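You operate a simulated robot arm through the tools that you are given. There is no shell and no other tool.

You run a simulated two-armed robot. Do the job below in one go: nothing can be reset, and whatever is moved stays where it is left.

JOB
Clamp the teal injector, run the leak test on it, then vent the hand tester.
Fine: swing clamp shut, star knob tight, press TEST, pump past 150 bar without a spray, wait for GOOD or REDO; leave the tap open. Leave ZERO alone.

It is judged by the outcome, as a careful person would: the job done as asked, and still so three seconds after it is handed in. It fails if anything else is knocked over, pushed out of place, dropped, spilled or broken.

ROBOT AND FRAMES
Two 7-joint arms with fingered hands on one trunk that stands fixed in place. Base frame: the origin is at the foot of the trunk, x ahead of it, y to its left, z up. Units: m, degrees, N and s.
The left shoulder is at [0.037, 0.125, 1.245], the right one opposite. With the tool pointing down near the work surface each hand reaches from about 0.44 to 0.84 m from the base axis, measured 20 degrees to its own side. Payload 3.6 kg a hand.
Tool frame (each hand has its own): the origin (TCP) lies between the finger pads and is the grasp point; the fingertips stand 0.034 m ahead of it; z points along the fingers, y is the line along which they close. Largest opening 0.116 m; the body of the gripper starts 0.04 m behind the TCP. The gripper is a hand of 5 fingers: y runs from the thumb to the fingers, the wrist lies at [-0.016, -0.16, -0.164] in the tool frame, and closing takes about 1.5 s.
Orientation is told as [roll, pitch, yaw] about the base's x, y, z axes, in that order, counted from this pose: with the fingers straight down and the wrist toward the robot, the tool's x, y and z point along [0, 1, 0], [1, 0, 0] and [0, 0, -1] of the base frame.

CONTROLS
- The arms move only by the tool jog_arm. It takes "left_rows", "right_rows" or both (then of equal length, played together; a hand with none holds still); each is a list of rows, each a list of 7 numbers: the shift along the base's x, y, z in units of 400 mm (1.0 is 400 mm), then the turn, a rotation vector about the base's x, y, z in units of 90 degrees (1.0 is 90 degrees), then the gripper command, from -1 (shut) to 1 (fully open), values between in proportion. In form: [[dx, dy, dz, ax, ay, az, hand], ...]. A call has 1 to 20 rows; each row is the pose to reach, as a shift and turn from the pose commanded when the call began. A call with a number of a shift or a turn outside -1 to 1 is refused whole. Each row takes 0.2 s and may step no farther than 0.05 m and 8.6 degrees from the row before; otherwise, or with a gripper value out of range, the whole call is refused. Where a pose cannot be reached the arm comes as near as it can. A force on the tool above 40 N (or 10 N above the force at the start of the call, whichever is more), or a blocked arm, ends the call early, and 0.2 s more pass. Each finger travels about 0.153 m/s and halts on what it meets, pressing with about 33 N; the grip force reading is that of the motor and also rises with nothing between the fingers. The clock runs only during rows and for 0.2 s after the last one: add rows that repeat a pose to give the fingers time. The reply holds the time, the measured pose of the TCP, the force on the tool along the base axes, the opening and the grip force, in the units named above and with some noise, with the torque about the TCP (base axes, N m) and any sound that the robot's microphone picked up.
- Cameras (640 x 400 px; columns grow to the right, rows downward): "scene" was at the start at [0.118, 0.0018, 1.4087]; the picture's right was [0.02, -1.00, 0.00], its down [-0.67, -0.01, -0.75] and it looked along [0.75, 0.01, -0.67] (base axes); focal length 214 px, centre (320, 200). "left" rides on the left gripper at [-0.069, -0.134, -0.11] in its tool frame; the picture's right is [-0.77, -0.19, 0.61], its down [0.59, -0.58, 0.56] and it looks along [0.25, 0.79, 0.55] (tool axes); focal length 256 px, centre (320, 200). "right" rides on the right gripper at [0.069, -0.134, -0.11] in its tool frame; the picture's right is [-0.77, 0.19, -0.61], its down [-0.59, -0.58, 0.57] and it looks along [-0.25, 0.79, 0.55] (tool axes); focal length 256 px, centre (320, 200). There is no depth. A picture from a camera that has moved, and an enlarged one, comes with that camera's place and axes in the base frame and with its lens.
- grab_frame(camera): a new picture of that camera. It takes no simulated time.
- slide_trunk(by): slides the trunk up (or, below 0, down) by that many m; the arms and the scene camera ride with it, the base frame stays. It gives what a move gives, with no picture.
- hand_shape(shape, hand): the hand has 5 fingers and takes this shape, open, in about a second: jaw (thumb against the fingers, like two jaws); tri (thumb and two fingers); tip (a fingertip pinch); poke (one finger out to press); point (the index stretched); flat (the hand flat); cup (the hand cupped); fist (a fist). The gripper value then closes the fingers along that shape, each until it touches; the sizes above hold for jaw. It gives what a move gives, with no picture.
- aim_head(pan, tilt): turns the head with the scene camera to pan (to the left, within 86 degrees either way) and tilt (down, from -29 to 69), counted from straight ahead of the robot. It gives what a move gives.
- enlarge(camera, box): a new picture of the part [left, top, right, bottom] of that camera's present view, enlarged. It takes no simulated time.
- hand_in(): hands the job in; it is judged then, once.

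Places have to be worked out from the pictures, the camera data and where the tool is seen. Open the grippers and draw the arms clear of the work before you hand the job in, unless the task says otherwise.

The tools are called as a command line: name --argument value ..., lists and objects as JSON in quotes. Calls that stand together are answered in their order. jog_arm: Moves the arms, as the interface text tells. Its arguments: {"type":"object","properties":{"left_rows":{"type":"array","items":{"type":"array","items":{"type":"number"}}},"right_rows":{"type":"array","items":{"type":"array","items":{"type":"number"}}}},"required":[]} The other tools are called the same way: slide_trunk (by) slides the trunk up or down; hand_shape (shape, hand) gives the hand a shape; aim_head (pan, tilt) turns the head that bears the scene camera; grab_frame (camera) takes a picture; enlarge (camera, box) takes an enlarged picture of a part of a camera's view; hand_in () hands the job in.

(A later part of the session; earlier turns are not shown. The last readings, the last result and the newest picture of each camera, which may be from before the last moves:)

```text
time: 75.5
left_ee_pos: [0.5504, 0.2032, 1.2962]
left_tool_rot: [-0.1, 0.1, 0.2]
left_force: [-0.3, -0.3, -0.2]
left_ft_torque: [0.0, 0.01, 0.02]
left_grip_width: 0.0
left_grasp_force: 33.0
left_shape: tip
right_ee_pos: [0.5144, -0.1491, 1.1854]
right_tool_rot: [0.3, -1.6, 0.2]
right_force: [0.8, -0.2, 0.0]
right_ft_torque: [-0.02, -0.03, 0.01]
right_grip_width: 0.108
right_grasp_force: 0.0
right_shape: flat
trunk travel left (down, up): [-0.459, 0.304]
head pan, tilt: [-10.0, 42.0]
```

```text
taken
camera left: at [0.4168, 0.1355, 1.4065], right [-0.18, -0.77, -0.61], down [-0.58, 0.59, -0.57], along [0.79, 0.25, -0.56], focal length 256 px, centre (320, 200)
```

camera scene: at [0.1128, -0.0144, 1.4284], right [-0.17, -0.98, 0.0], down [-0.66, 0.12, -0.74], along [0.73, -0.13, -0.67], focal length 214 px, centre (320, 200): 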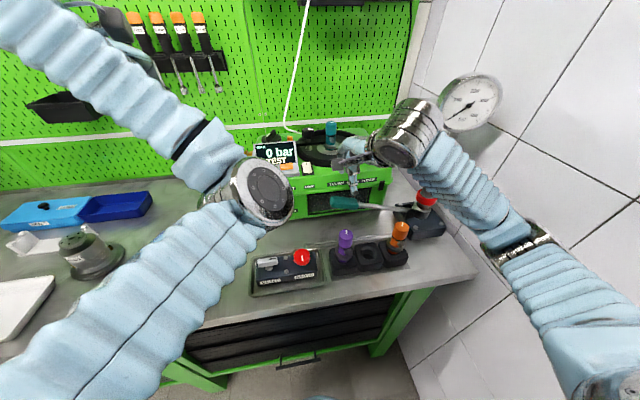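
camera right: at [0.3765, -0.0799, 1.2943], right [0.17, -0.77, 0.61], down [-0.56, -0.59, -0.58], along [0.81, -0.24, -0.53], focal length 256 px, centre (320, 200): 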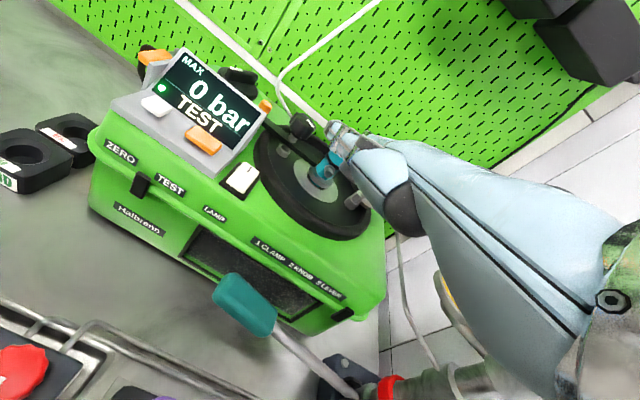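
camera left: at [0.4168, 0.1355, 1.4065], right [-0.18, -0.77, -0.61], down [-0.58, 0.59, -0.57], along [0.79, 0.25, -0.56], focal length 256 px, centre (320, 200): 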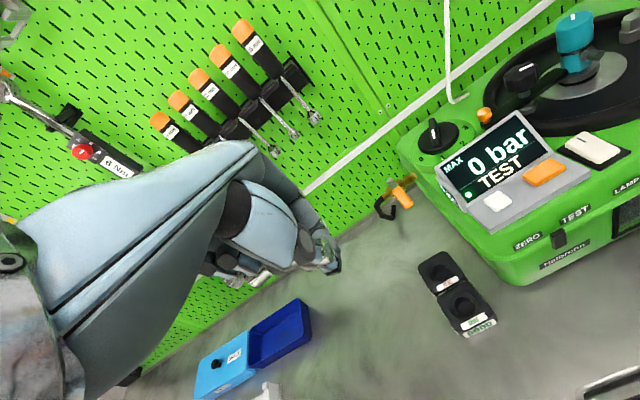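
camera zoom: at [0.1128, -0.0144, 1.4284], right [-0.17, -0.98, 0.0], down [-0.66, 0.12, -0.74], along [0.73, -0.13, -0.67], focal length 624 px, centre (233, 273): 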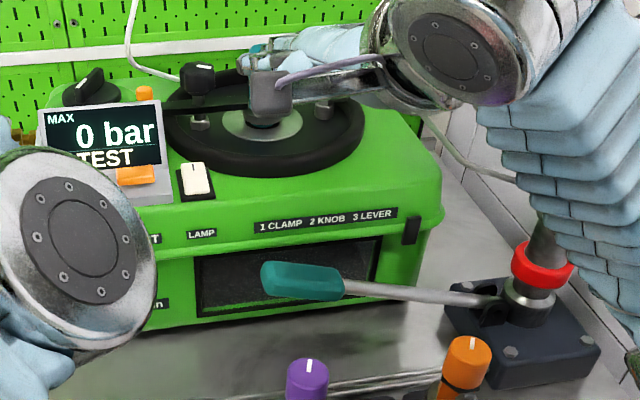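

The tester is unmoved. Flat stretches the fingers forward, which would foul the tester, so I try the fist shape and look at how compact it is.

hand_shape --hand "right" --shape "fist"

grab_frame --camera "right"

enlarge --camera "scene" --box '[300, 110, 420, 220]'

```text
time: 76.4
left_ee_pos: [0.55, 0.2045, 1.2967]
left_tool_rot: [-0.1, 0.1, 0.2]
left_force: [0.7, 0.3, 0.4]
left_ft_torque: [-0.01, 0.0, -0.02]
left_grip_width: 0.0
left_grasp_force: 33.1
left_shape: tip
right_ee_pos: [0.5144, -0.1486, 1.1851]
right_tool_rot: [0.3, -1.5, 0.2]
right_force: [0.0, 0.2, 0.2]
right_ft_torque: [-0.01, 0.0, -0.02]
right_grip_width: 0.0
right_grasp_force: 0.1
right_shape: fist
trunk travel left (down, up): [-0.459, 0.304]
head pan, tilt: [-10.0, 42.0]
```

```text
taken
camera right: at [0.3766, -0.0799, 1.2942], right [0.17, -0.77, 0.61], down [-0.56, -0.59, -0.58], along [0.81, -0.24, -0.53], focal length 256 px, centre (320, 200)
```

right: 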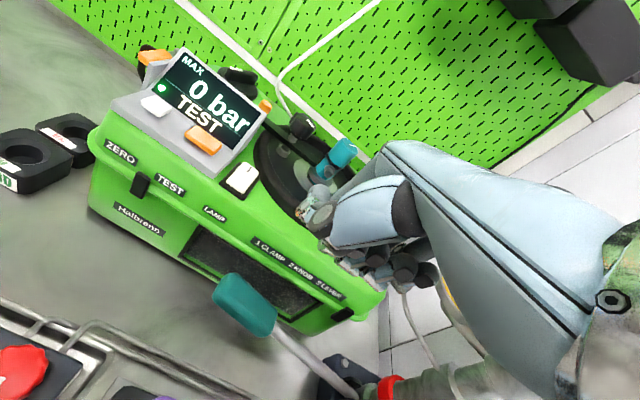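

```text
3.64 times, centred on (360, 165) of scene
camera zoom: at [0.1128, -0.0145, 1.4284], right [-0.17, -0.98, 0.0], down [-0.66, 0.12, -0.74], along [0.73, -0.13, -0.67], focal length 780 px, centre (174, 327)
```

zoom: 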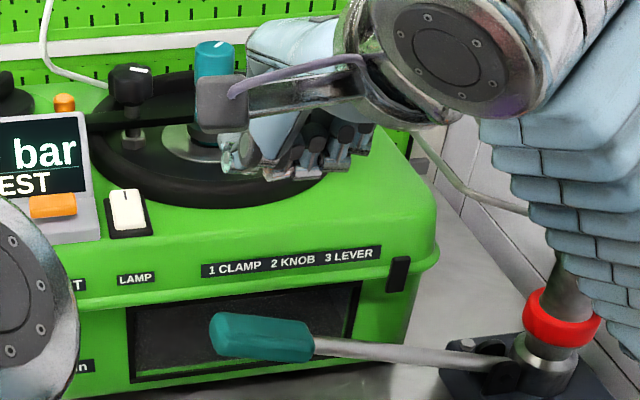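

The fist would also crowd the lip. Turning the right hand to yaw −60° puts its folded fingers toward the robot and keeps the lip side free. I move the left hand further left for room, take the tip shape, and try that yaw at height.

hand_shape --hand "right" --shape "tip"

jog_arm --left_rows '[[0, 0.1, 0.02, 0, 0, 0, -1], [-0.01, 0.2, 0.04, 0, 0, 0, -1], [-0.03, 0.3, 0.06, 0, 0, 0, -1], [-0.05, 0.4, 0.08, 0, 0, 0, -1]]'

jog_arm --right_rows '[[0, 0, 0.02, 0, 0, -0.083, 0.5], [0, 0, 0.04, 0, 0, -0.167, 0], [0, 0, 0.05, 0, 0, -0.25, -0.5], [0, 0, 0.05, 0, 0, -0.333, -1], [0, 0, 0.05, 0, 0, -0.417, -1], [0, 0, 0.05, 0, 0, -0.5, -1], [0, 0, 0.05, 0, 0, -0.583, -1], [0, 0, 0.05, 0, 0, -0.667, -1]]'

grab_frame --camera "right"

grab_frame --camera "scene"

```text
time: 77.3
left_ee_pos: [0.5501, 0.2042, 1.297]
left_tool_rot: [-0.1, 0.1, 0.2]
left_force: [0.1, -0.9, -0.3]
left_ft_torque: [-0.02, 0.0, 0.02]
left_grip_width: 0.0
left_grasp_force: 32.8
left_shape: tip
right_ee_pos: [0.5131, -0.148, 1.1855]
right_tool_rot: [0.3, -1.5, 0.3]
right_force: [-0.2, -0.8, -0.6]
right_ft_torque: [0.02, 0.02, 0.01]
right_grip_width: 0.1159
right_grasp_force: 0.0
right_shape: tip
trunk travel left (down, up): [-0.459, 0.304]
head pan, tilt: [-10.0, 42.0]
```

```text
time: 78.3
left_ee_pos: [0.5289, 0.3671, 1.3287]
left_tool_rot: [-0.1, 0.2, 0.3]
left_force: [0.4, -0.6, 0.7]
left_ft_torque: [0.0, -0.04, 0.0]
left_grip_width: 0.0
left_grasp_force: 33.7
left_shape: tip
right_ee_pos: [0.5144, -0.1472, 1.1871]
right_tool_rot: [0.1, -1.7, 0.1]
right_force: [0.5, 0.6, 0.3]
right_ft_torque: [0.01, -0.01, -0.02]
right_grip_width: 0.1158
right_grasp_force: 0.2
right_shape: tip
trunk travel left (down, up): [-0.459, 0.304]
head pan, tilt: [-10.0, 42.0]
```

```text
time: 80.1
left_ee_pos: [0.5307, 0.3653, 1.3295]
left_tool_rot: [-0.2, 0.1, 0.2]
left_force: [0.1, -0.3, -0.3]
left_ft_torque: [-0.05, -0.02, 0.02]
left_grip_width: 0.0001
left_grasp_force: 33.2
left_shape: tip
right_ee_pos: [0.515, -0.1468, 1.2064]
right_tool_rot: [0.2, -1.7, -60.0]
right_force: [0.3, -0.6, 0.1]
right_ft_torque: [-0.02, -0.03, -0.02]
right_grip_width: 0.0035
right_grasp_force: 0.2
right_shape: tip
trunk travel left (down, up): [-0.459, 0.304]
head pan, tilt: [-10.0, 42.0]
```

```text
taken
camera right: at [0.5049, 0.0063, 1.3147], right [-0.58, -0.53, 0.61], down [-0.79, 0.19, -0.58], along [0.19, -0.82, -0.53], focal length 256 px, centre (320, 200)
```

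right: 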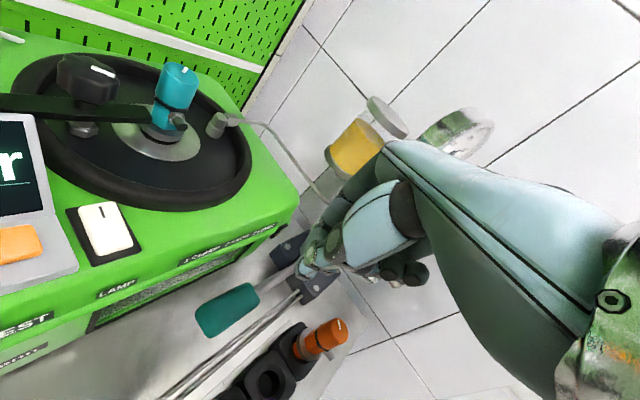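

```text
taken
camera scene: at [0.113, -0.0133, 1.4284], right [-0.17, -0.98, 0.0], down [-0.66, 0.12, -0.74], along [0.73, -0.13, -0.67], focal length 214 px, centre (320, 200)
```

scene: 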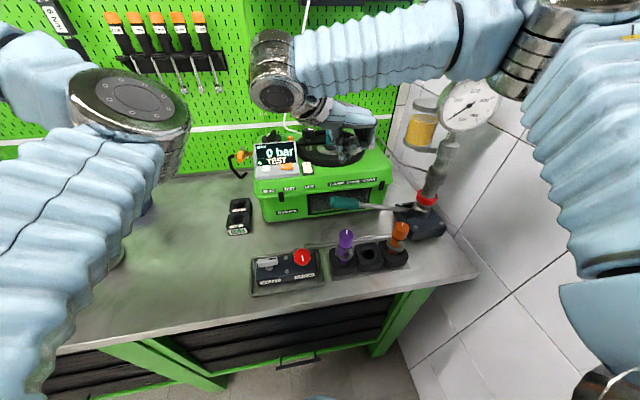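

The yaw −60° pose is reachable and the gauge and display are both in view. The thumb tip is about [−8, +8] mm from the TCP, so I go to TCP [0.5335, −0.158] and descend to just above the handle.

jog_arm --right_rows '[[0.02, -0.01, -0.05, 0, 0, 0, -1], [0.046, -0.0275, -0.12, 0, 0, 0, -1], [0.046, -0.0275, -0.19, 0, 0, 0, -1], [0.046, -0.0275, -0.25, 0, 0, 0, -1], [0.046, -0.0275, -0.285, 0, 0, 0, -1]]'

grab_frame --camera "right"

enlarge --camera "scene" --box '[300, 130, 460, 230]'

```text
time: 81.3
left_ee_pos: [0.5307, 0.3634, 1.3296]
left_tool_rot: [-0.1, 0.1, 0.1]
left_force: [-0.3, 0.1, -0.2]
left_ft_torque: [0.0, 0.0, -0.03]
left_grip_width: 0.0002
left_grasp_force: 33.2
left_shape: tip
right_ee_pos: [0.5325, -0.1585, 1.0928]
right_tool_rot: [0.3, -1.6, -59.9]
right_force: [0.3, 0.0, 0.1]
right_ft_torque: [-0.02, 0.01, 0.0]
right_grip_width: 0.0035
right_grasp_force: 0.0
right_shape: tip
trunk travel left (down, up): [-0.459, 0.304]
head pan, tilt: [-10.0, 42.0]
```

```text
taken
camera right: at [0.5231, -0.0054, 1.2009], right [-0.58, -0.54, 0.61], down [-0.79, 0.19, -0.58], along [0.2, -0.82, -0.53], focal length 256 px, centre (320, 200)
```

right: 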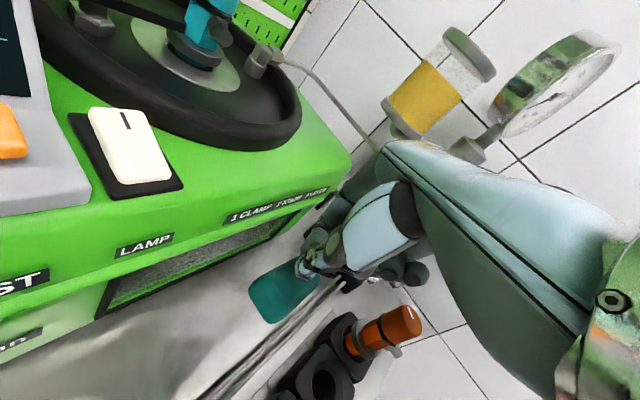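

```text
4.00 times, centred on (380, 180) of scene
camera zoom: at [0.1129, -0.0142, 1.4284], right [-0.17, -0.98, 0.0], down [-0.66, 0.12, -0.74], along [0.73, -0.13, -0.67], focal length 858 px, centre (80, 280)
```

zoom: 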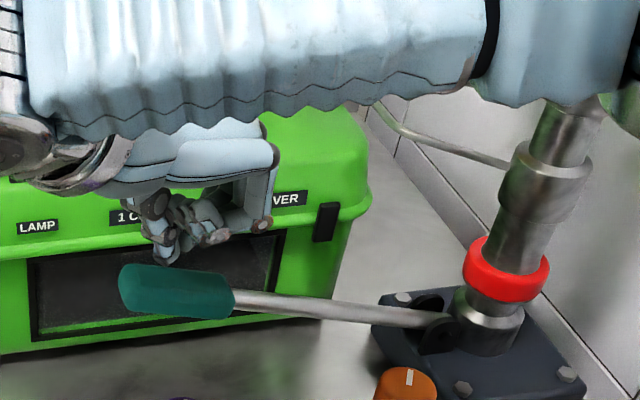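

The tip is right above the middle of the grip. I press down slowly, in 6 mm steps, to feel the lever.

jog_arm --right_rows '[[0, 0, -0.015, 0, 0, 0, -1], [0, 0, -0.03, 0, 0, 0, -1], [0, 0, -0.045, 0, 0, 0, -1], [0, 0, -0.06, 0, 0, 0, -1], [0, 0, -0.075, 0, 0, 0, -1]]'

enlarge --camera "scene" --box '[300, 130, 460, 230]'

enlarge --camera "scene" --box '[240, 60, 520, 200]'

```text
time: 82.5
left_ee_pos: [0.5301, 0.3653, 1.3282]
left_tool_rot: [-0.1, 0.1, 0.2]
left_force: [-0.2, 0.5, -0.2]
left_ft_torque: [0.02, -0.02, 0.02]
left_grip_width: 0.0
left_grasp_force: 32.9
left_shape: tip
right_ee_pos: [0.5319, -0.159, 1.063]
right_tool_rot: [0.2, -1.7, -60.0]
right_force: [1.0, -0.2, -0.2]
right_ft_torque: [0.02, 0.06, 0.03]
right_grip_width: 0.0
right_grasp_force: 32.6
right_shape: tip
trunk travel left (down, up): [-0.459, 0.304]
head pan, tilt: [-10.0, 42.0]
```

```text
4.00 times, centred on (380, 180) of scene
camera zoom: at [0.1129, -0.0142, 1.4284], right [-0.17, -0.98, 0.0], down [-0.66, 0.12, -0.74], along [0.73, -0.13, -0.67], focal length 858 px, centre (80, 280)
```

zoom: 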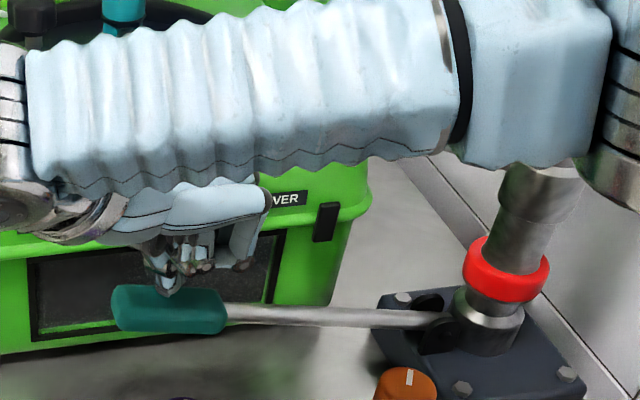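

```text
2.29 times, centred on (380, 130) of scene
camera zoom: at [0.1129, -0.0142, 1.4284], right [-0.17, -0.98, 0.0], down [-0.66, 0.12, -0.74], along [0.73, -0.13, -0.67], focal length 490 px, centre (183, 360)
```

zoom: 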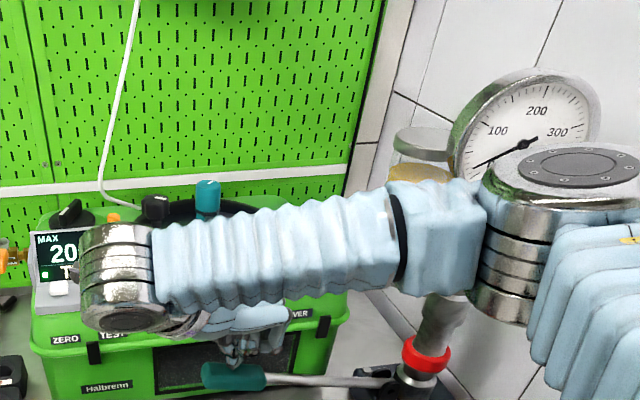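

The lever moves and the display already shows about 20 bar, so the vent is closed. I continue the down-stroke in small steps.

jog_arm --right_rows '[[0, 0, -0.015, 0, 0, 0, -1], [0, 0, -0.03, 0, 0, 0, -1], [0, 0, -0.045, 0, 0, 0, -1], [0, 0, -0.06, 0, 0, 0, -1]]'

enlarge --camera "scene" --box '[240, 60, 520, 230]'

enlarge --camera "left" --box '[400, 60, 640, 260]'

```text
time: 83.5
left_ee_pos: [0.5304, 0.365, 1.3284]
left_tool_rot: [-0.1, 0.2, 0.2]
left_force: [-0.1, 0.4, 0.2]
left_ft_torque: [-0.02, -0.03, 0.05]
left_grip_width: 0.0
left_grasp_force: 33.2
left_shape: tip
right_ee_pos: [0.5321, -0.158, 1.0397]
right_tool_rot: [0.3, -1.4, -59.9]
right_force: [-0.3, 0.1, 1.1]
right_ft_torque: [0.06, -0.01, -0.01]
right_grip_width: 0.0
right_grasp_force: 32.8
right_shape: tip
trunk travel left (down, up): [-0.459, 0.304]
head pan, tilt: [-10.0, 42.0]
```

```text
2.29 times, centred on (380, 145) of scene
camera zoom: at [0.1128, -0.0141, 1.4284], right [-0.17, -0.98, 0.0], down [-0.66, 0.12, -0.74], along [0.73, -0.13, -0.67], focal length 490 px, centre (183, 326)
```

zoom: 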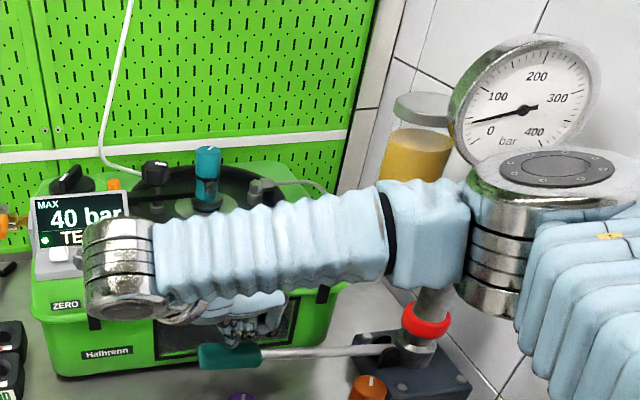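

```text
2.00 times, centred on (520, 160) of left
camera zoom: at [0.3972, 0.2961, 1.4392], right [-0.18, -0.77, -0.61], down [-0.58, 0.59, -0.57], along [0.79, 0.25, -0.56], focal length 512 px, centre (-80, 280)
```

zoom: 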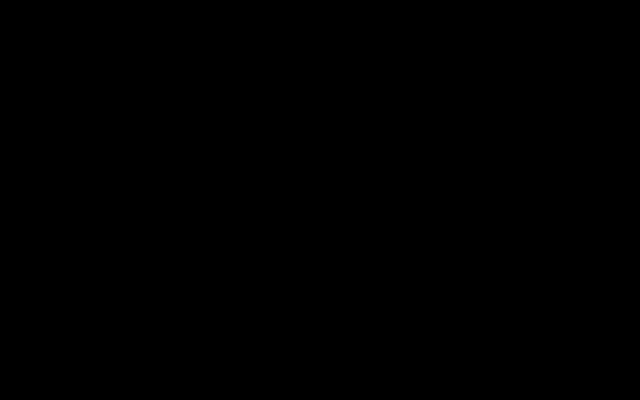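

Display reads 40 bar and the gauge agrees. I continue this stroke further down.

jog_arm --right_rows '[[0, 0, -0.015, 0, 0, 0, -1], [0, 0, -0.03, 0, 0, 0, -1], [0, 0, -0.045, 0, 0, 0, -1], [0, 0, -0.06, 0, 0, 0, -1], [0, 0, -0.075, 0, 0, 0, -1]]'

enlarge --camera "scene" --box '[240, 60, 520, 230]'

grab_frame --camera "left"

grab_frame --camera "right"

```text
time: 84.7
left_ee_pos: [0.5277, 0.3635, 1.3291]
left_tool_rot: [0.0, 0.0, 0.1]
left_force: [0.4, 0.9, 0.6]
left_ft_torque: [-0.01, 0.02, 0.01]
left_grip_width: 0.0001
left_grasp_force: 32.8
left_shape: tip
right_ee_pos: [0.5318, -0.1562, 1.0116]
right_tool_rot: [0.6, -1.7, -60.0]
right_force: [-0.4, 1.4, 20.8]
right_ft_torque: [0.37, 0.11, 0.0]
right_grip_width: 0.0
right_grasp_force: 33.1
right_shape: tip
trunk travel left (down, up): [-0.459, 0.304]
head pan, tilt: [-10.0, 42.0]
```

```text
2.29 times, centred on (380, 145) of scene
camera zoom: at [0.1108, -0.0134, 1.4289], right [-0.17, -0.98, 0.0], down [-0.66, 0.12, -0.74], along [0.73, -0.13, -0.67], focal length 490 px, centre (183, 326)
```

zoom: 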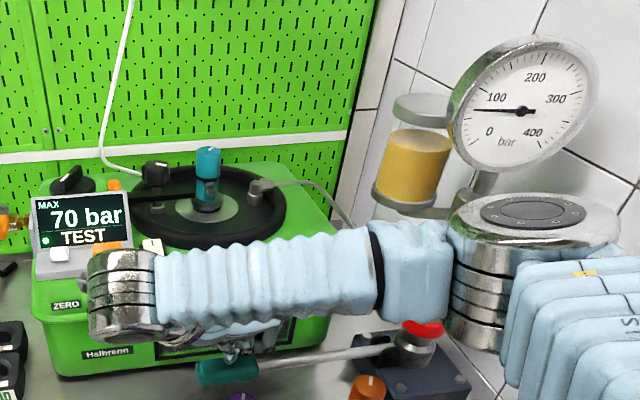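

```text
taken
camera left: at [0.3951, 0.2968, 1.4401], right [-0.18, -0.77, -0.61], down [-0.58, 0.59, -0.57], along [0.79, 0.25, -0.55], focal length 256 px, centre (320, 200)
```

left: 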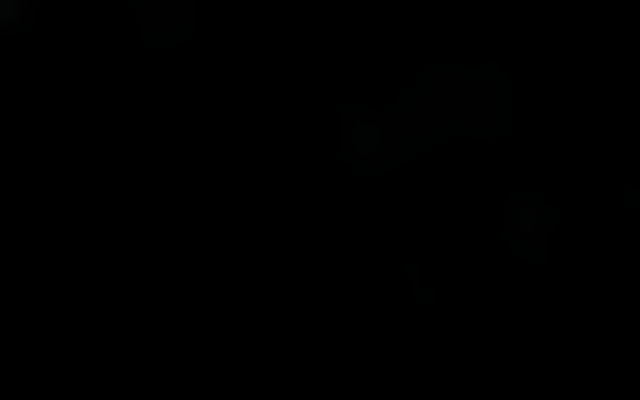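

```text
taken
camera right: at [0.5219, -0.0042, 1.12], right [-0.59, -0.53, 0.61], down [-0.78, 0.19, -0.59], along [0.2, -0.82, -0.53], focal length 256 px, centre (320, 200)
```

right: 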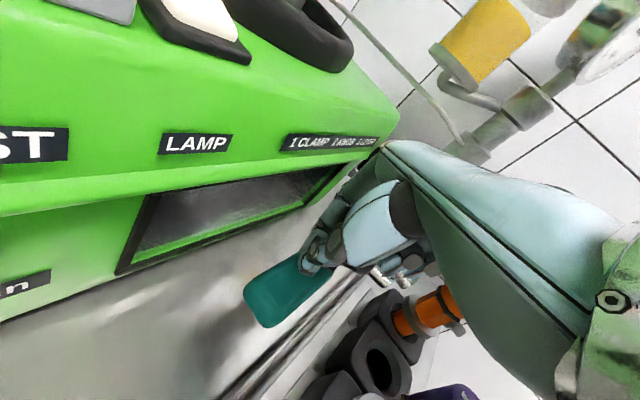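

70 bar and the lever is at its bottom stop (21 N). I raise the hand to see whether the lever springs back.

jog_arm --right_rows '[[0, 0, 0.02, 0, 0, 0, -1], [0, 0, 0.05, 0, 0, 0, -1], [0, 0, 0.08, 0, 0, 0, -1], [0, 0, 0.11, 0, 0, 0, -1]]'

enlarge --camera "scene" --box '[240, 60, 520, 230]'

```text
time: 85.7
left_ee_pos: [0.5297, 0.3648, 1.3286]
left_tool_rot: [-0.2, 0.1, 0.2]
left_force: [0.2, 0.2, 0.1]
left_ft_torque: [0.03, 0.01, 0.01]
left_grip_width: 0.0
left_grasp_force: 33.0
left_shape: tip
right_ee_pos: [0.5323, -0.1599, 1.0518]
right_tool_rot: [0.2, -1.5, -59.9]
right_force: [0.3, -1.1, 0.5]
right_ft_torque: [0.02, 0.0, 0.0]
right_grip_width: 0.0
right_grasp_force: 33.2
right_shape: tip
trunk travel left (down, up): [-0.459, 0.304]
head pan, tilt: [-10.0, 42.0]
```

```text
2.29 times, centred on (380, 145) of scene
camera zoom: at [0.1126, -0.0142, 1.4284], right [-0.17, -0.98, 0.0], down [-0.66, 0.12, -0.74], along [0.73, -0.13, -0.67], focal length 490 px, centre (183, 326)
```

zoom: 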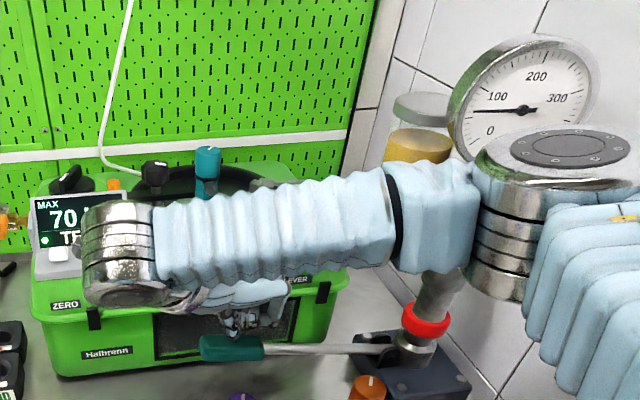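

The lever springs back with the hand while the pressure holds at 70 bar. I raise to the top, then make a second slow full stroke.

jog_arm --right_rows '[[0, 0, 0.02, 0, 0, 0, -1], [0, 0, 0.04, 0, 0, 0, -1], [0, 0, 0.06, 0, 0, 0, -1], [0, 0, 0.08, 0, 0, 0, -1], [0, 0, 0.08, 0, 0, 0, -1], [0, 0, 0.08, 0, 0, 0, -1]]'

enlarge --camera "scene" --box '[240, 60, 520, 230]'

```text
time: 87.1
left_ee_pos: [0.53, 0.3649, 1.3298]
left_tool_rot: [-0.1, 0.1, 0.3]
left_force: [-0.4, -0.5, 0.9]
left_ft_torque: [0.01, -0.03, 0.04]
left_grip_width: 0.0001
left_grasp_force: 32.8
left_shape: tip
right_ee_pos: [0.5331, -0.1586, 1.084]
right_tool_rot: [0.3, -1.5, -59.9]
right_force: [-0.2, -1.2, -0.3]
right_ft_torque: [0.01, 0.02, 0.03]
right_grip_width: 0.0
right_grasp_force: 32.2
right_shape: tip
trunk travel left (down, up): [-0.459, 0.304]
head pan, tilt: [-10.0, 42.0]
```

```text
2.29 times, centred on (380, 145) of scene
camera zoom: at [0.1128, -0.0141, 1.4284], right [-0.17, -0.98, 0.0], down [-0.66, 0.12, -0.74], along [0.73, -0.13, -0.67], focal length 490 px, centre (183, 326)
```

zoom: 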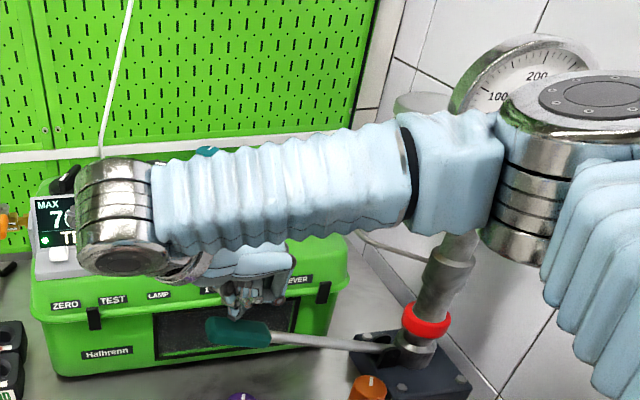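

The handle is back up. Second down-stroke, at the same gentle speed.

jog_arm --right_rows '[[0, 0, -0.015, 0, 0, 0, -1], [0, 0, -0.03, 0, 0, 0, -1], [0, 0, -0.045, 0, 0, 0, -1], [0, 0, -0.06, 0, 0, 0, -1], [0, 0, -0.075, 0, 0, 0, -1], [0, 0, -0.09, 0, 0, 0, -1], [0, 0, -0.105, 0, 0, 0, -1], [0, 0, -0.12, 0, 0, 0, -1], [0, 0, -0.135, 0, 0, 0, -1], [0, 0, -0.15, 0, 0, 0, -1]]'

enlarge --camera "scene" --box '[240, 60, 520, 230]'

```text
time: 89.3
left_ee_pos: [0.5306, 0.3641, 1.3294]
left_tool_rot: [-0.1, 0.1, 0.2]
left_force: [-0.2, 0.6, 0.8]
left_ft_torque: [0.01, -0.01, 0.01]
left_grip_width: 0.0004
left_grasp_force: 32.8
left_shape: tip
right_ee_pos: [0.533, -0.1583, 1.0229]
right_tool_rot: [0.1, -1.6, -59.8]
right_force: [-0.4, -0.2, 1.4]
right_ft_torque: [0.07, -0.03, -0.02]
right_grip_width: 0.0
right_grasp_force: 33.0
right_shape: tip
trunk travel left (down, up): [-0.459, 0.304]
head pan, tilt: [-10.0, 42.0]
```

```text
2.29 times, centred on (380, 145) of scene
camera zoom: at [0.1128, -0.014, 1.4284], right [-0.17, -0.98, 0.0], down [-0.66, 0.12, -0.74], along [0.73, -0.13, -0.67], focal length 490 px, centre (183, 326)
```

zoom: 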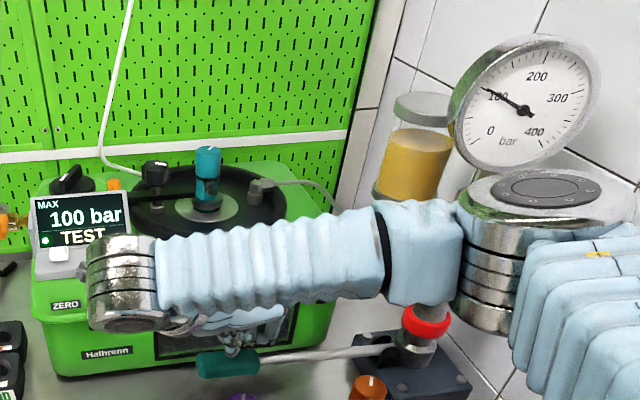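

100 bar now. I finish this stroke to the bottom and read again.

jog_arm --right_rows '[[0, 0, -0.012, 0, 0, 0, -1], [0, 0, -0.022, 0, 0, 0, -1], [0, 0, -0.03, 0, 0, 0, -1]]'

enlarge --camera "scene" --box '[240, 60, 520, 230]'

```text
time: 90.1
left_ee_pos: [0.5297, 0.3637, 1.3285]
left_tool_rot: [-0.2, 0.0, 0.2]
left_force: [-0.7, 0.1, 0.4]
left_ft_torque: [-0.02, -0.01, -0.01]
left_grip_width: 0.0003
left_grasp_force: 32.7
left_shape: tip
right_ee_pos: [0.5329, -0.1596, 1.0126]
right_tool_rot: [0.3, -1.7, -60.0]
right_force: [0.0, 1.5, 2.3]
right_ft_torque: [0.07, 0.01, 0.01]
right_grip_width: 0.0001
right_grasp_force: 33.0
right_shape: tip
trunk travel left (down, up): [-0.459, 0.304]
head pan, tilt: [-10.0, 42.0]
```

```text
2.29 times, centred on (380, 145) of scene
camera zoom: at [0.1127, -0.0139, 1.4284], right [-0.17, -0.98, 0.0], down [-0.66, 0.12, -0.74], along [0.73, -0.13, -0.67], focal length 490 px, centre (183, 326)
```

zoom: 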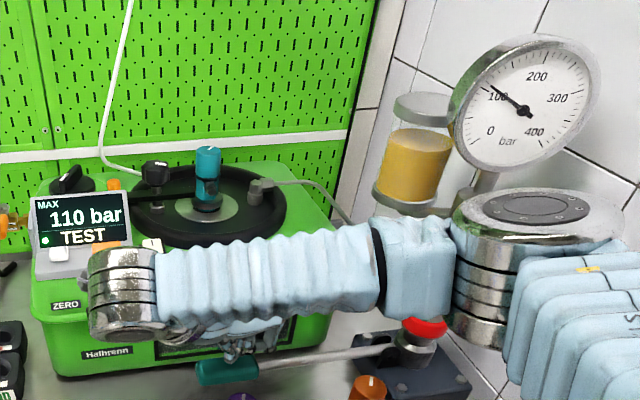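

110 bar. I raise for a third stroke and go down part way, then read.

jog_arm --right_rows '[[0, 0, 0.03, 0, 0, 0, -1], [0, 0, 0.06, 0, 0, 0, -1], [0, 0, 0.09, 0, 0, 0, -1], [0, 0, 0.12, 0, 0, 0, -1], [0, 0, 0.15, 0, 0, 0, -1], [0, 0, 0.178, 0, 0, 0, -1], [0, 0, 0.178, 0, 0, 0, -1], [0, 0, 0.178, 0, 0, 0, -1], [0, 0, 0.16, 0, 0, 0, -1], [0, 0, 0.145, 0, 0, 0, -1], [0, 0, 0.13, 0, 0, 0, -1], [0, 0, 0.115, 0, 0, 0, -1], [0, 0, 0.1, 0, 0, 0, -1], [0, 0, 0.085, 0, 0, 0, -1], [0, 0, 0.07, 0, 0, 0, -1], [0, 0, 0.055, 0, 0, 0, -1], [0, 0, 0.04, 0, 0, 0, -1]]'

enlarge --camera "scene" --box '[240, 60, 520, 230]'

```text
time: 93.7
left_ee_pos: [0.5302, 0.3638, 1.3295]
left_tool_rot: [-0.1, 0.1, 0.2]
left_force: [0.1, 0.1, -0.8]
left_ft_torque: [0.01, 0.01, -0.01]
left_grip_width: 0.0001
left_grasp_force: 33.0
left_shape: tip
right_ee_pos: [0.5331, -0.1592, 1.0276]
right_tool_rot: [0.2, -1.6, -60.0]
right_force: [-0.3, 0.4, 2.0]
right_ft_torque: [0.07, 0.0, -0.02]
right_grip_width: 0.0
right_grasp_force: 32.8
right_shape: tip
trunk travel left (down, up): [-0.459, 0.304]
head pan, tilt: [-10.0, 42.0]
```

```text
2.29 times, centred on (380, 145) of scene
camera zoom: at [0.1128, -0.014, 1.4284], right [-0.17, -0.98, 0.0], down [-0.66, 0.12, -0.74], along [0.73, -0.13, -0.67], focal length 490 px, centre (183, 326)
```

zoom: 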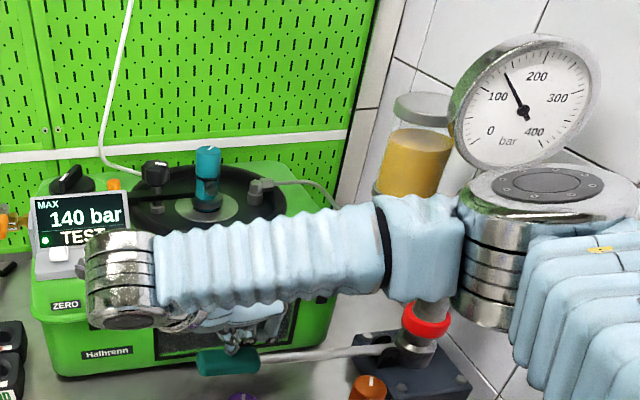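

140 bar. I continue gently to the bottom of this stroke.

jog_arm --right_rows '[[0, 0, -0.012, 0, 0, 0, -1], [0, 0, -0.022, 0, 0, 0, -1], [0, 0, -0.032, 0, 0, 0, -1], [0, 0, -0.04, 0, 0, 0, -1]]'

enlarge --camera "scene" --box '[240, 60, 520, 230]'

```text
time: 94.7
left_ee_pos: [0.5299, 0.3645, 1.3304]
left_tool_rot: [-0.1, 0.0, 0.2]
left_force: [0.4, -0.5, -0.2]
left_ft_torque: [0.01, 0.01, 0.01]
left_grip_width: 0.0
left_grasp_force: 32.8
left_shape: tip
right_ee_pos: [0.5322, -0.1591, 1.013]
right_tool_rot: [0.2, -1.7, -59.8]
right_force: [0.5, 2.1, 3.0]
right_ft_torque: [0.1, -0.02, 0.0]
right_grip_width: 0.0001
right_grasp_force: 32.9
right_shape: tip
trunk travel left (down, up): [-0.459, 0.304]
head pan, tilt: [-10.0, 42.0]
```

```text
2.29 times, centred on (380, 145) of scene
camera zoom: at [0.1127, -0.0139, 1.4284], right [-0.17, -0.98, 0.0], down [-0.66, 0.12, -0.74], along [0.73, -0.13, -0.67], focal length 490 px, centre (183, 326)
```

zoom: 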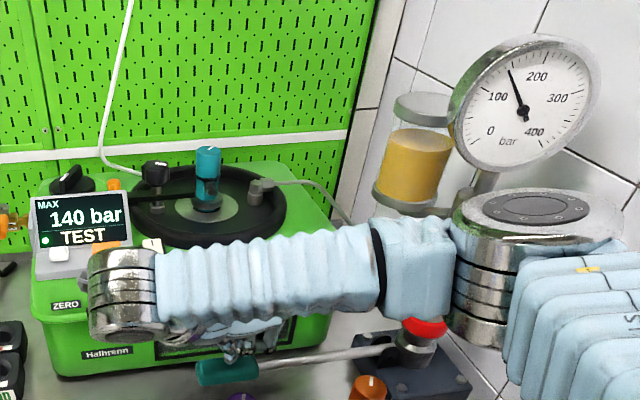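

Display 140, gauge near 148. I raise for a fourth stroke and go down only about 25 mm past first contact before reading.

jog_arm --right_rows '[[0, 0, 0.03, 0, 0, 0, -1], [0, 0, 0.06, 0, 0, 0, -1], [0, 0, 0.09, 0, 0, 0, -1], [0, 0, 0.12, 0, 0, 0, -1], [0, 0, 0.15, 0, 0, 0, -1], [0, 0, 0.178, 0, 0, 0, -1], [0, 0, 0.178, 0, 0, 0, -1], [0, 0, 0.178, 0, 0, 0, -1], [0, 0, 0.16, 0, 0, 0, -1], [0, 0, 0.145, 0, 0, 0, -1], [0, 0, 0.13, 0, 0, 0, -1], [0, 0, 0.115, 0, 0, 0, -1], [0, 0, 0.105, 0, 0, 0, -1]]'

enlarge --camera "scene" --box '[240, 60, 520, 230]'

```text
time: 97.5
left_ee_pos: [0.5292, 0.3651, 1.3292]
left_tool_rot: [-0.2, 0.1, 0.2]
left_force: [0.0, -0.4, -0.1]
left_ft_torque: [-0.02, -0.03, -0.01]
left_grip_width: 0.0
left_grasp_force: 33.0
left_shape: tip
right_ee_pos: [0.5334, -0.1594, 1.0546]
right_tool_rot: [0.3, -1.6, -59.9]
right_force: [-0.9, 0.2, 1.3]
right_ft_torque: [0.04, 0.0, 0.0]
right_grip_width: 0.0
right_grasp_force: 32.9
right_shape: tip
trunk travel left (down, up): [-0.459, 0.304]
head pan, tilt: [-10.0, 42.0]
```

```text
2.29 times, centred on (380, 145) of scene
camera zoom: at [0.1128, -0.0141, 1.4284], right [-0.17, -0.98, 0.0], down [-0.66, 0.12, -0.74], along [0.73, -0.13, -0.67], focal length 490 px, centre (183, 326)
```

zoom: 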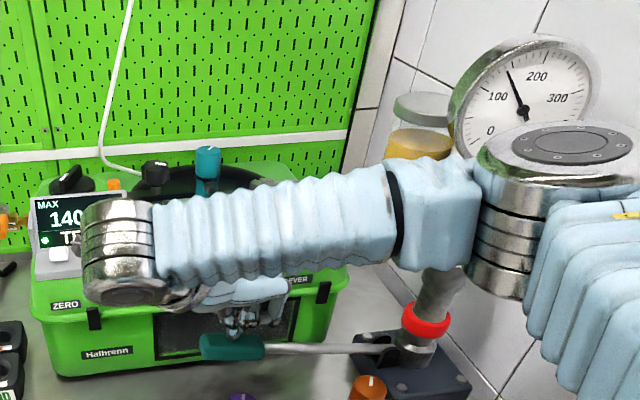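

Still 140. I go on in small steps.

jog_arm --right_rows '[[0, 0, -0.0125, 0, 0, 0, -1], [0, 0, -0.025, 0, 0, 0, -1], [0, 0, -0.0375, 0, 0, 0, -1]]'

enlarge --camera "scene" --box '[240, 60, 520, 230]'

```text
time: 98.3
left_ee_pos: [0.5308, 0.363, 1.3292]
left_tool_rot: [-0.1, 0.1, 0.2]
left_force: [0.7, 0.1, 0.4]
left_ft_torque: [0.0, -0.02, 0.03]
left_grip_width: 0.0003
left_grasp_force: 33.0
left_shape: tip
right_ee_pos: [0.5331, -0.1585, 1.04]
right_tool_rot: [0.3, -1.4, -59.9]
right_force: [0.4, 0.3, 1.4]
right_ft_torque: [0.05, 0.01, 0.0]
right_grip_width: 0.0
right_grasp_force: 32.9
right_shape: tip
trunk travel left (down, up): [-0.459, 0.304]
head pan, tilt: [-10.0, 42.0]
```

```text
2.29 times, centred on (380, 145) of scene
camera zoom: at [0.1128, -0.014, 1.4284], right [-0.17, -0.98, 0.0], down [-0.66, 0.12, -0.74], along [0.73, -0.13, -0.67], focal length 490 px, centre (183, 326)
```

zoom: 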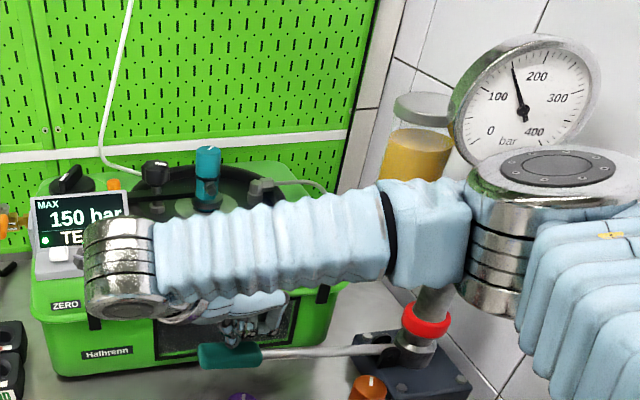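

150 on the display, gauge about 158. A small further step takes it safely past 150.

jog_arm --right_rows '[[0, 0, -0.01, 0, 0, 0, -1], [0, 0, -0.018, 0, 0, 0, -1]]'

enlarge --camera "scene" --box '[240, 60, 520, 230]'

enlarge --camera "scene" --box '[430, 65, 510, 140]'

```text
time: 98.9
left_ee_pos: [0.5308, 0.3646, 1.3304]
left_tool_rot: [-0.1, 0.1, 0.1]
left_force: [-0.3, -0.8, 0.6]
left_ft_torque: [0.02, 0.03, 0.0]
left_grip_width: 0.0
left_grasp_force: 33.0
left_shape: tip
right_ee_pos: [0.5319, -0.1587, 1.0319]
right_tool_rot: [0.3, -1.6, -59.8]
right_force: [0.2, 0.9, 2.0]
right_ft_torque: [0.04, 0.02, 0.01]
right_grip_width: 0.0
right_grasp_force: 33.0
right_shape: tip
trunk travel left (down, up): [-0.459, 0.304]
head pan, tilt: [-10.0, 42.0]
```

```text
2.29 times, centred on (380, 145) of scene
camera zoom: at [0.1128, -0.0141, 1.4284], right [-0.17, -0.98, 0.0], down [-0.66, 0.12, -0.74], along [0.73, -0.13, -0.67], focal length 490 px, centre (183, 326)
```

zoom: 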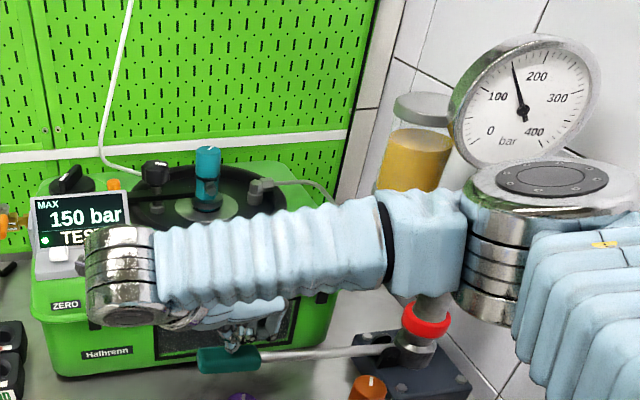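

```text
5.33 times, centred on (470, 102) of scene
camera zoom: at [0.1128, -0.0141, 1.4284], right [-0.17, -0.98, 0.0], down [-0.66, 0.12, -0.74], along [0.73, -0.13, -0.67], focal length 1144 px, centre (-480, 720)
```

zoom: 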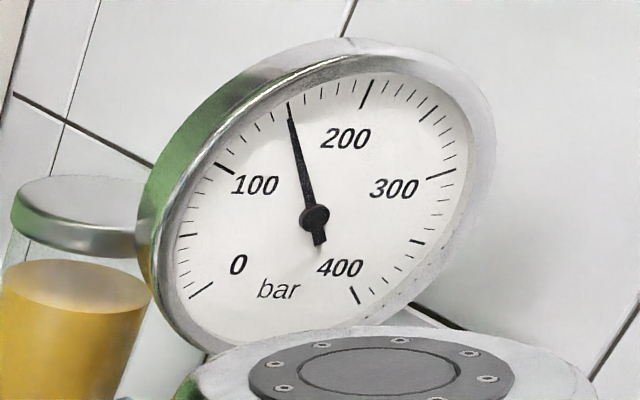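

The gauge reads almost exactly 150, so it isn't clearly past yet. I push a little further.

jog_arm --right_rows '[[0, 0, -0.01, 0, 0, 0, -1], [0, 0, -0.02, 0, 0, 0, -1], [0, 0, -0.03, 0, 0, 0, -1]]'

enlarge --camera "scene" --box '[240, 60, 520, 230]'

enlarge --camera "scene" --box '[430, 65, 510, 140]'

```text
time: 99.7
left_ee_pos: [0.5317, 0.3644, 1.3287]
left_tool_rot: [-0.1, 0.0, 0.2]
left_force: [-0.3, -0.6, 0.3]
left_ft_torque: [0.04, -0.02, 0.0]
left_grip_width: 0.0
left_grasp_force: 32.5
left_shape: tip
right_ee_pos: [0.5333, -0.1595, 1.0208]
right_tool_rot: [0.2, -1.6, -59.9]
right_force: [-0.8, 0.4, 2.1]
right_ft_torque: [0.06, 0.01, 0.03]
right_grip_width: 0.0
right_grasp_force: 33.4
right_shape: tip
trunk travel left (down, up): [-0.459, 0.304]
head pan, tilt: [-10.0, 42.0]
```

```text
2.29 times, centred on (380, 145) of scene
camera zoom: at [0.1128, -0.0139, 1.4284], right [-0.17, -0.98, 0.0], down [-0.66, 0.12, -0.74], along [0.73, -0.13, -0.67], focal length 490 px, centre (183, 326)
```

zoom: 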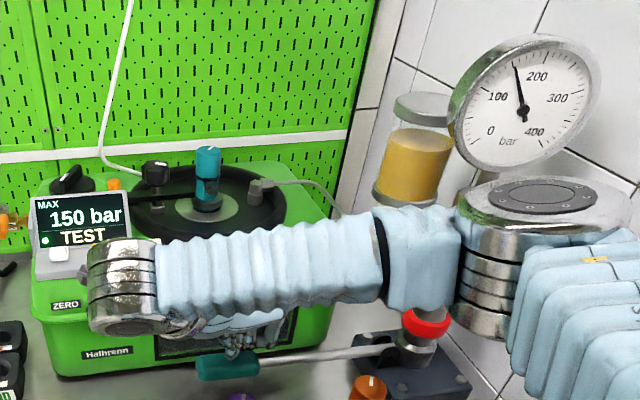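

```text
5.33 times, centred on (470, 102) of scene
camera zoom: at [0.1128, -0.0139, 1.4284], right [-0.17, -0.98, 0.0], down [-0.66, 0.12, -0.74], along [0.73, -0.13, -0.67], focal length 1144 px, centre (-480, 720)
```

zoom: 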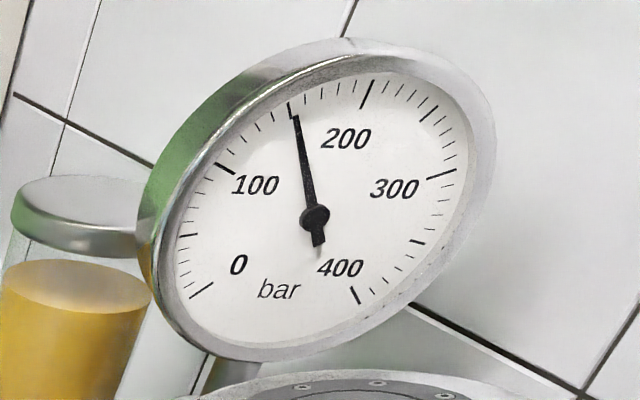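

Gauge about 155, display 150. I hold here a couple of seconds to see whether the tester responds.

jog_arm --right_rows '[[0, 0, 0, 0, 0, 0, -1], [0, 0, 0, 0, 0, 0, -1], [0, 0, 0, 0, 0, 0, -1], [0, 0, 0, 0, 0, 0, -1], [0, 0, 0, 0, 0, 0, -1], [0, 0, 0, 0, 0, 0, -1], [0, 0, 0, 0, 0, 0, -1], [0, 0, 0, 0, 0, 0, -1], [0, 0, 0, 0, 0, 0, -1], [0, 0, 0, 0, 0, 0, -1]]'

enlarge --camera "scene" --box '[240, 60, 520, 230]'

enlarge --camera "scene" --box '[430, 65, 510, 140]'

```text
time: 101.9
left_ee_pos: [0.5304, 0.3638, 1.3282]
left_tool_rot: [-0.1, 0.2, 0.2]
left_force: [0.5, -0.5, 0.3]
left_ft_torque: [0.03, 0.01, 0.03]
left_grip_width: 0.0002
left_grasp_force: 32.9
left_shape: tip
right_ee_pos: [0.5326, -0.1594, 1.0197]
right_tool_rot: [0.4, -1.6, -59.8]
right_force: [-0.6, 0.1, 1.5]
right_ft_torque: [0.04, 0.02, 0.0]
right_grip_width: 0.0001
right_grasp_force: 33.0
right_shape: tip
trunk travel left (down, up): [-0.459, 0.304]
head pan, tilt: [-10.0, 42.0]
```

```text
2.29 times, centred on (380, 145) of scene
camera zoom: at [0.1127, -0.0141, 1.4284], right [-0.17, -0.98, 0.0], down [-0.66, 0.12, -0.74], along [0.73, -0.13, -0.67], focal length 490 px, centre (183, 326)
```

zoom: 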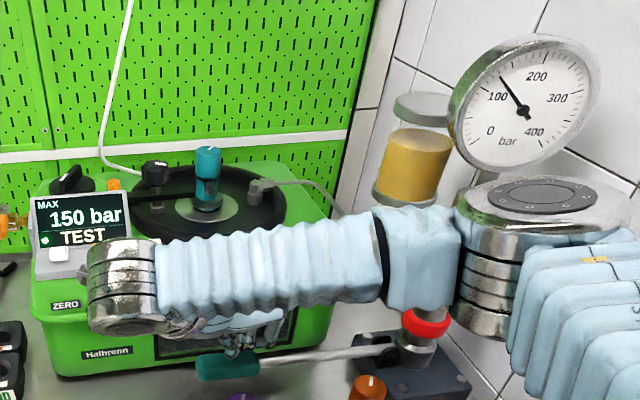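

```text
5.33 times, centred on (470, 102) of scene
camera zoom: at [0.1127, -0.0141, 1.4284], right [-0.17, -0.98, 0.0], down [-0.66, 0.12, -0.74], along [0.73, -0.13, -0.67], focal length 1144 px, centre (-480, 720)
```

zoom: 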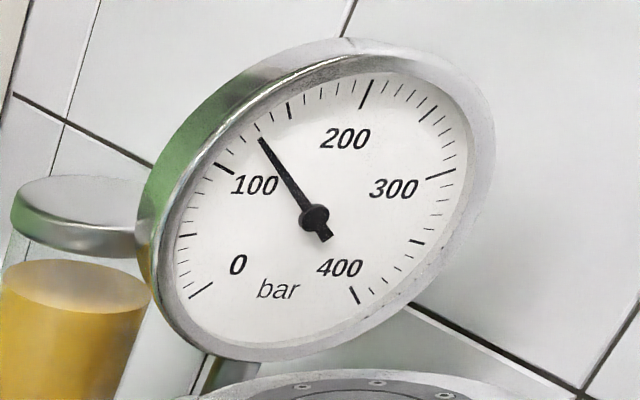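

The pressure is bleeding down (gauge about 125) while the display keeps the maximum of 150. I wait a few more seconds for a verdict.

jog_arm --right_rows '[[0, 0, 0.02, 0, 0, 0, -1], [0, 0, 0.05, 0, 0, 0, -1], [0, 0, 0.08, 0, 0, 0, -1], [0, 0, 0.11, 0, 0, 0, -1], [0, 0, 0.14, 0, 0, 0, -1], [0, 0, 0.165, 0, 0, 0, -1], [0, 0, 0.165, 0, 0, 0, -1], [0, 0, 0.165, 0, 0, 0, -1], [0, 0, 0.165, 0, 0, 0, -1], [0, 0, 0.165, 0, 0, 0, -1], [0, 0, 0.165, 0, 0, 0, -1], [0, 0, 0.165, 0, 0, 0, -1]]'

enlarge --camera "scene" --box '[240, 60, 520, 230]'

grab_frame --camera "right"

```text
time: 104.5
left_ee_pos: [0.5307, 0.3637, 1.3289]
left_tool_rot: [-0.1, 0.1, 0.2]
left_force: [0.9, 0.7, 0.3]
left_ft_torque: [0.01, -0.03, -0.01]
left_grip_width: 0.0001
left_grasp_force: 32.9
left_shape: tip
right_ee_pos: [0.5339, -0.1593, 1.0847]
right_tool_rot: [0.3, -1.6, -59.8]
right_force: [-0.6, -0.5, 0.8]
right_ft_torque: [0.0, 0.02, 0.02]
right_grip_width: 0.0
right_grasp_force: 33.3
right_shape: tip
trunk travel left (down, up): [-0.459, 0.304]
head pan, tilt: [-10.0, 42.0]
```

```text
2.29 times, centred on (380, 145) of scene
camera zoom: at [0.1129, -0.0141, 1.4284], right [-0.17, -0.98, 0.0], down [-0.66, 0.12, -0.74], along [0.73, -0.13, -0.67], focal length 490 px, centre (183, 326)
```

zoom: 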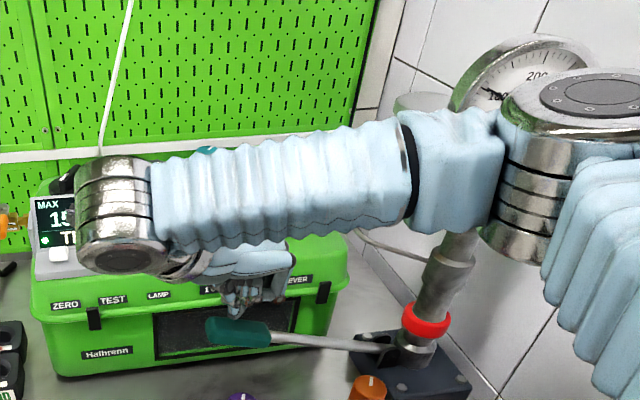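

```text
taken
camera right: at [0.5231, -0.0055, 1.1945], right [-0.58, -0.53, 0.61], down [-0.79, 0.19, -0.58], along [0.2, -0.82, -0.53], focal length 256 px, centre (320, 200)
```

right: 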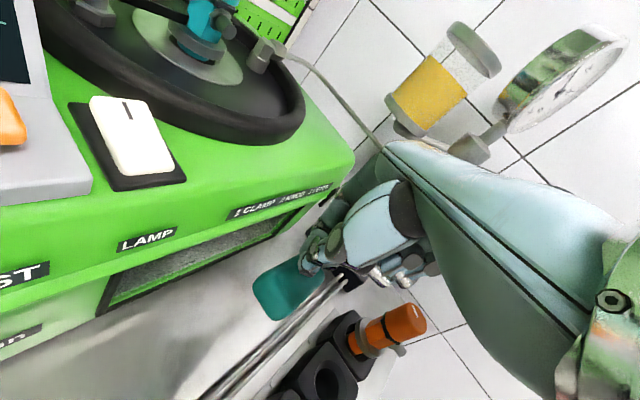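

The display is partly hidden behind the wrist. I check the left camera, which was dark, and wait longer.

jog_arm --left_rows '[[0, -0.05, 0.02, 0, 0, 0, -1], [0, -0.1, 0.04, 0, 0, 0, -1], [0, -0.15, 0.04, 0, 0, 0, -1], [0, -0.2, 0.04, 0, 0, 0, -1], [0, -0.25, 0.04, 0, 0, 0, -1], [0, -0.25, 0.04, 0, 0, 0, -1]]'

grab_frame --camera "left"

enlarge --camera "scene" --box '[240, 60, 520, 230]'

```text
time: 105.9
left_ee_pos: [0.5292, 0.2648, 1.3445]
left_tool_rot: [-0.1, 0.1, 0.2]
left_force: [0.8, -0.3, 0.3]
left_ft_torque: [-0.02, -0.01, 0.04]
left_grip_width: 0.0001
left_grasp_force: 33.5
left_shape: tip
right_ee_pos: [0.5328, -0.1589, 1.0856]
right_tool_rot: [0.4, -1.6, -59.9]
right_force: [-0.1, 0.1, 0.1]
right_ft_torque: [-0.01, -0.02, 0.01]
right_grip_width: 0.0
right_grasp_force: 33.1
right_shape: tip
trunk travel left (down, up): [-0.459, 0.304]
head pan, tilt: [-10.0, 42.0]
```

```text
taken
camera left: at [0.3967, 0.1961, 1.4544], right [-0.18, -0.77, -0.61], down [-0.58, 0.59, -0.57], along [0.79, 0.25, -0.56], focal length 256 px, centre (320, 200)
```

left: 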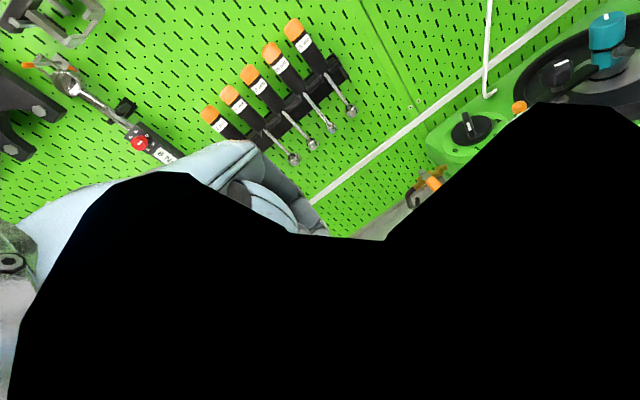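

```text
2.29 times, centred on (380, 145) of scene
camera zoom: at [0.1129, -0.0137, 1.4284], right [-0.17, -0.98, 0.0], down [-0.66, 0.12, -0.74], along [0.73, -0.13, -0.67], focal length 490 px, centre (183, 326)
```

zoom: 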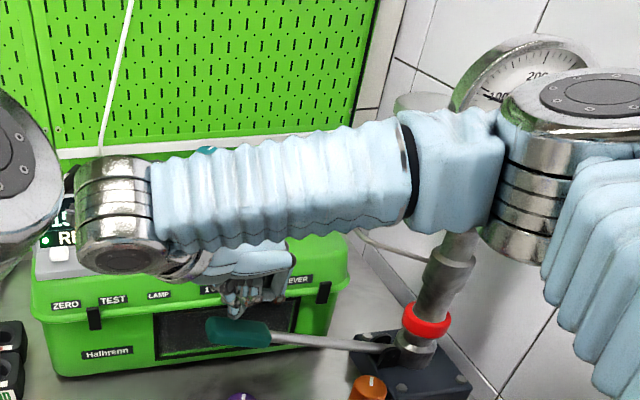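

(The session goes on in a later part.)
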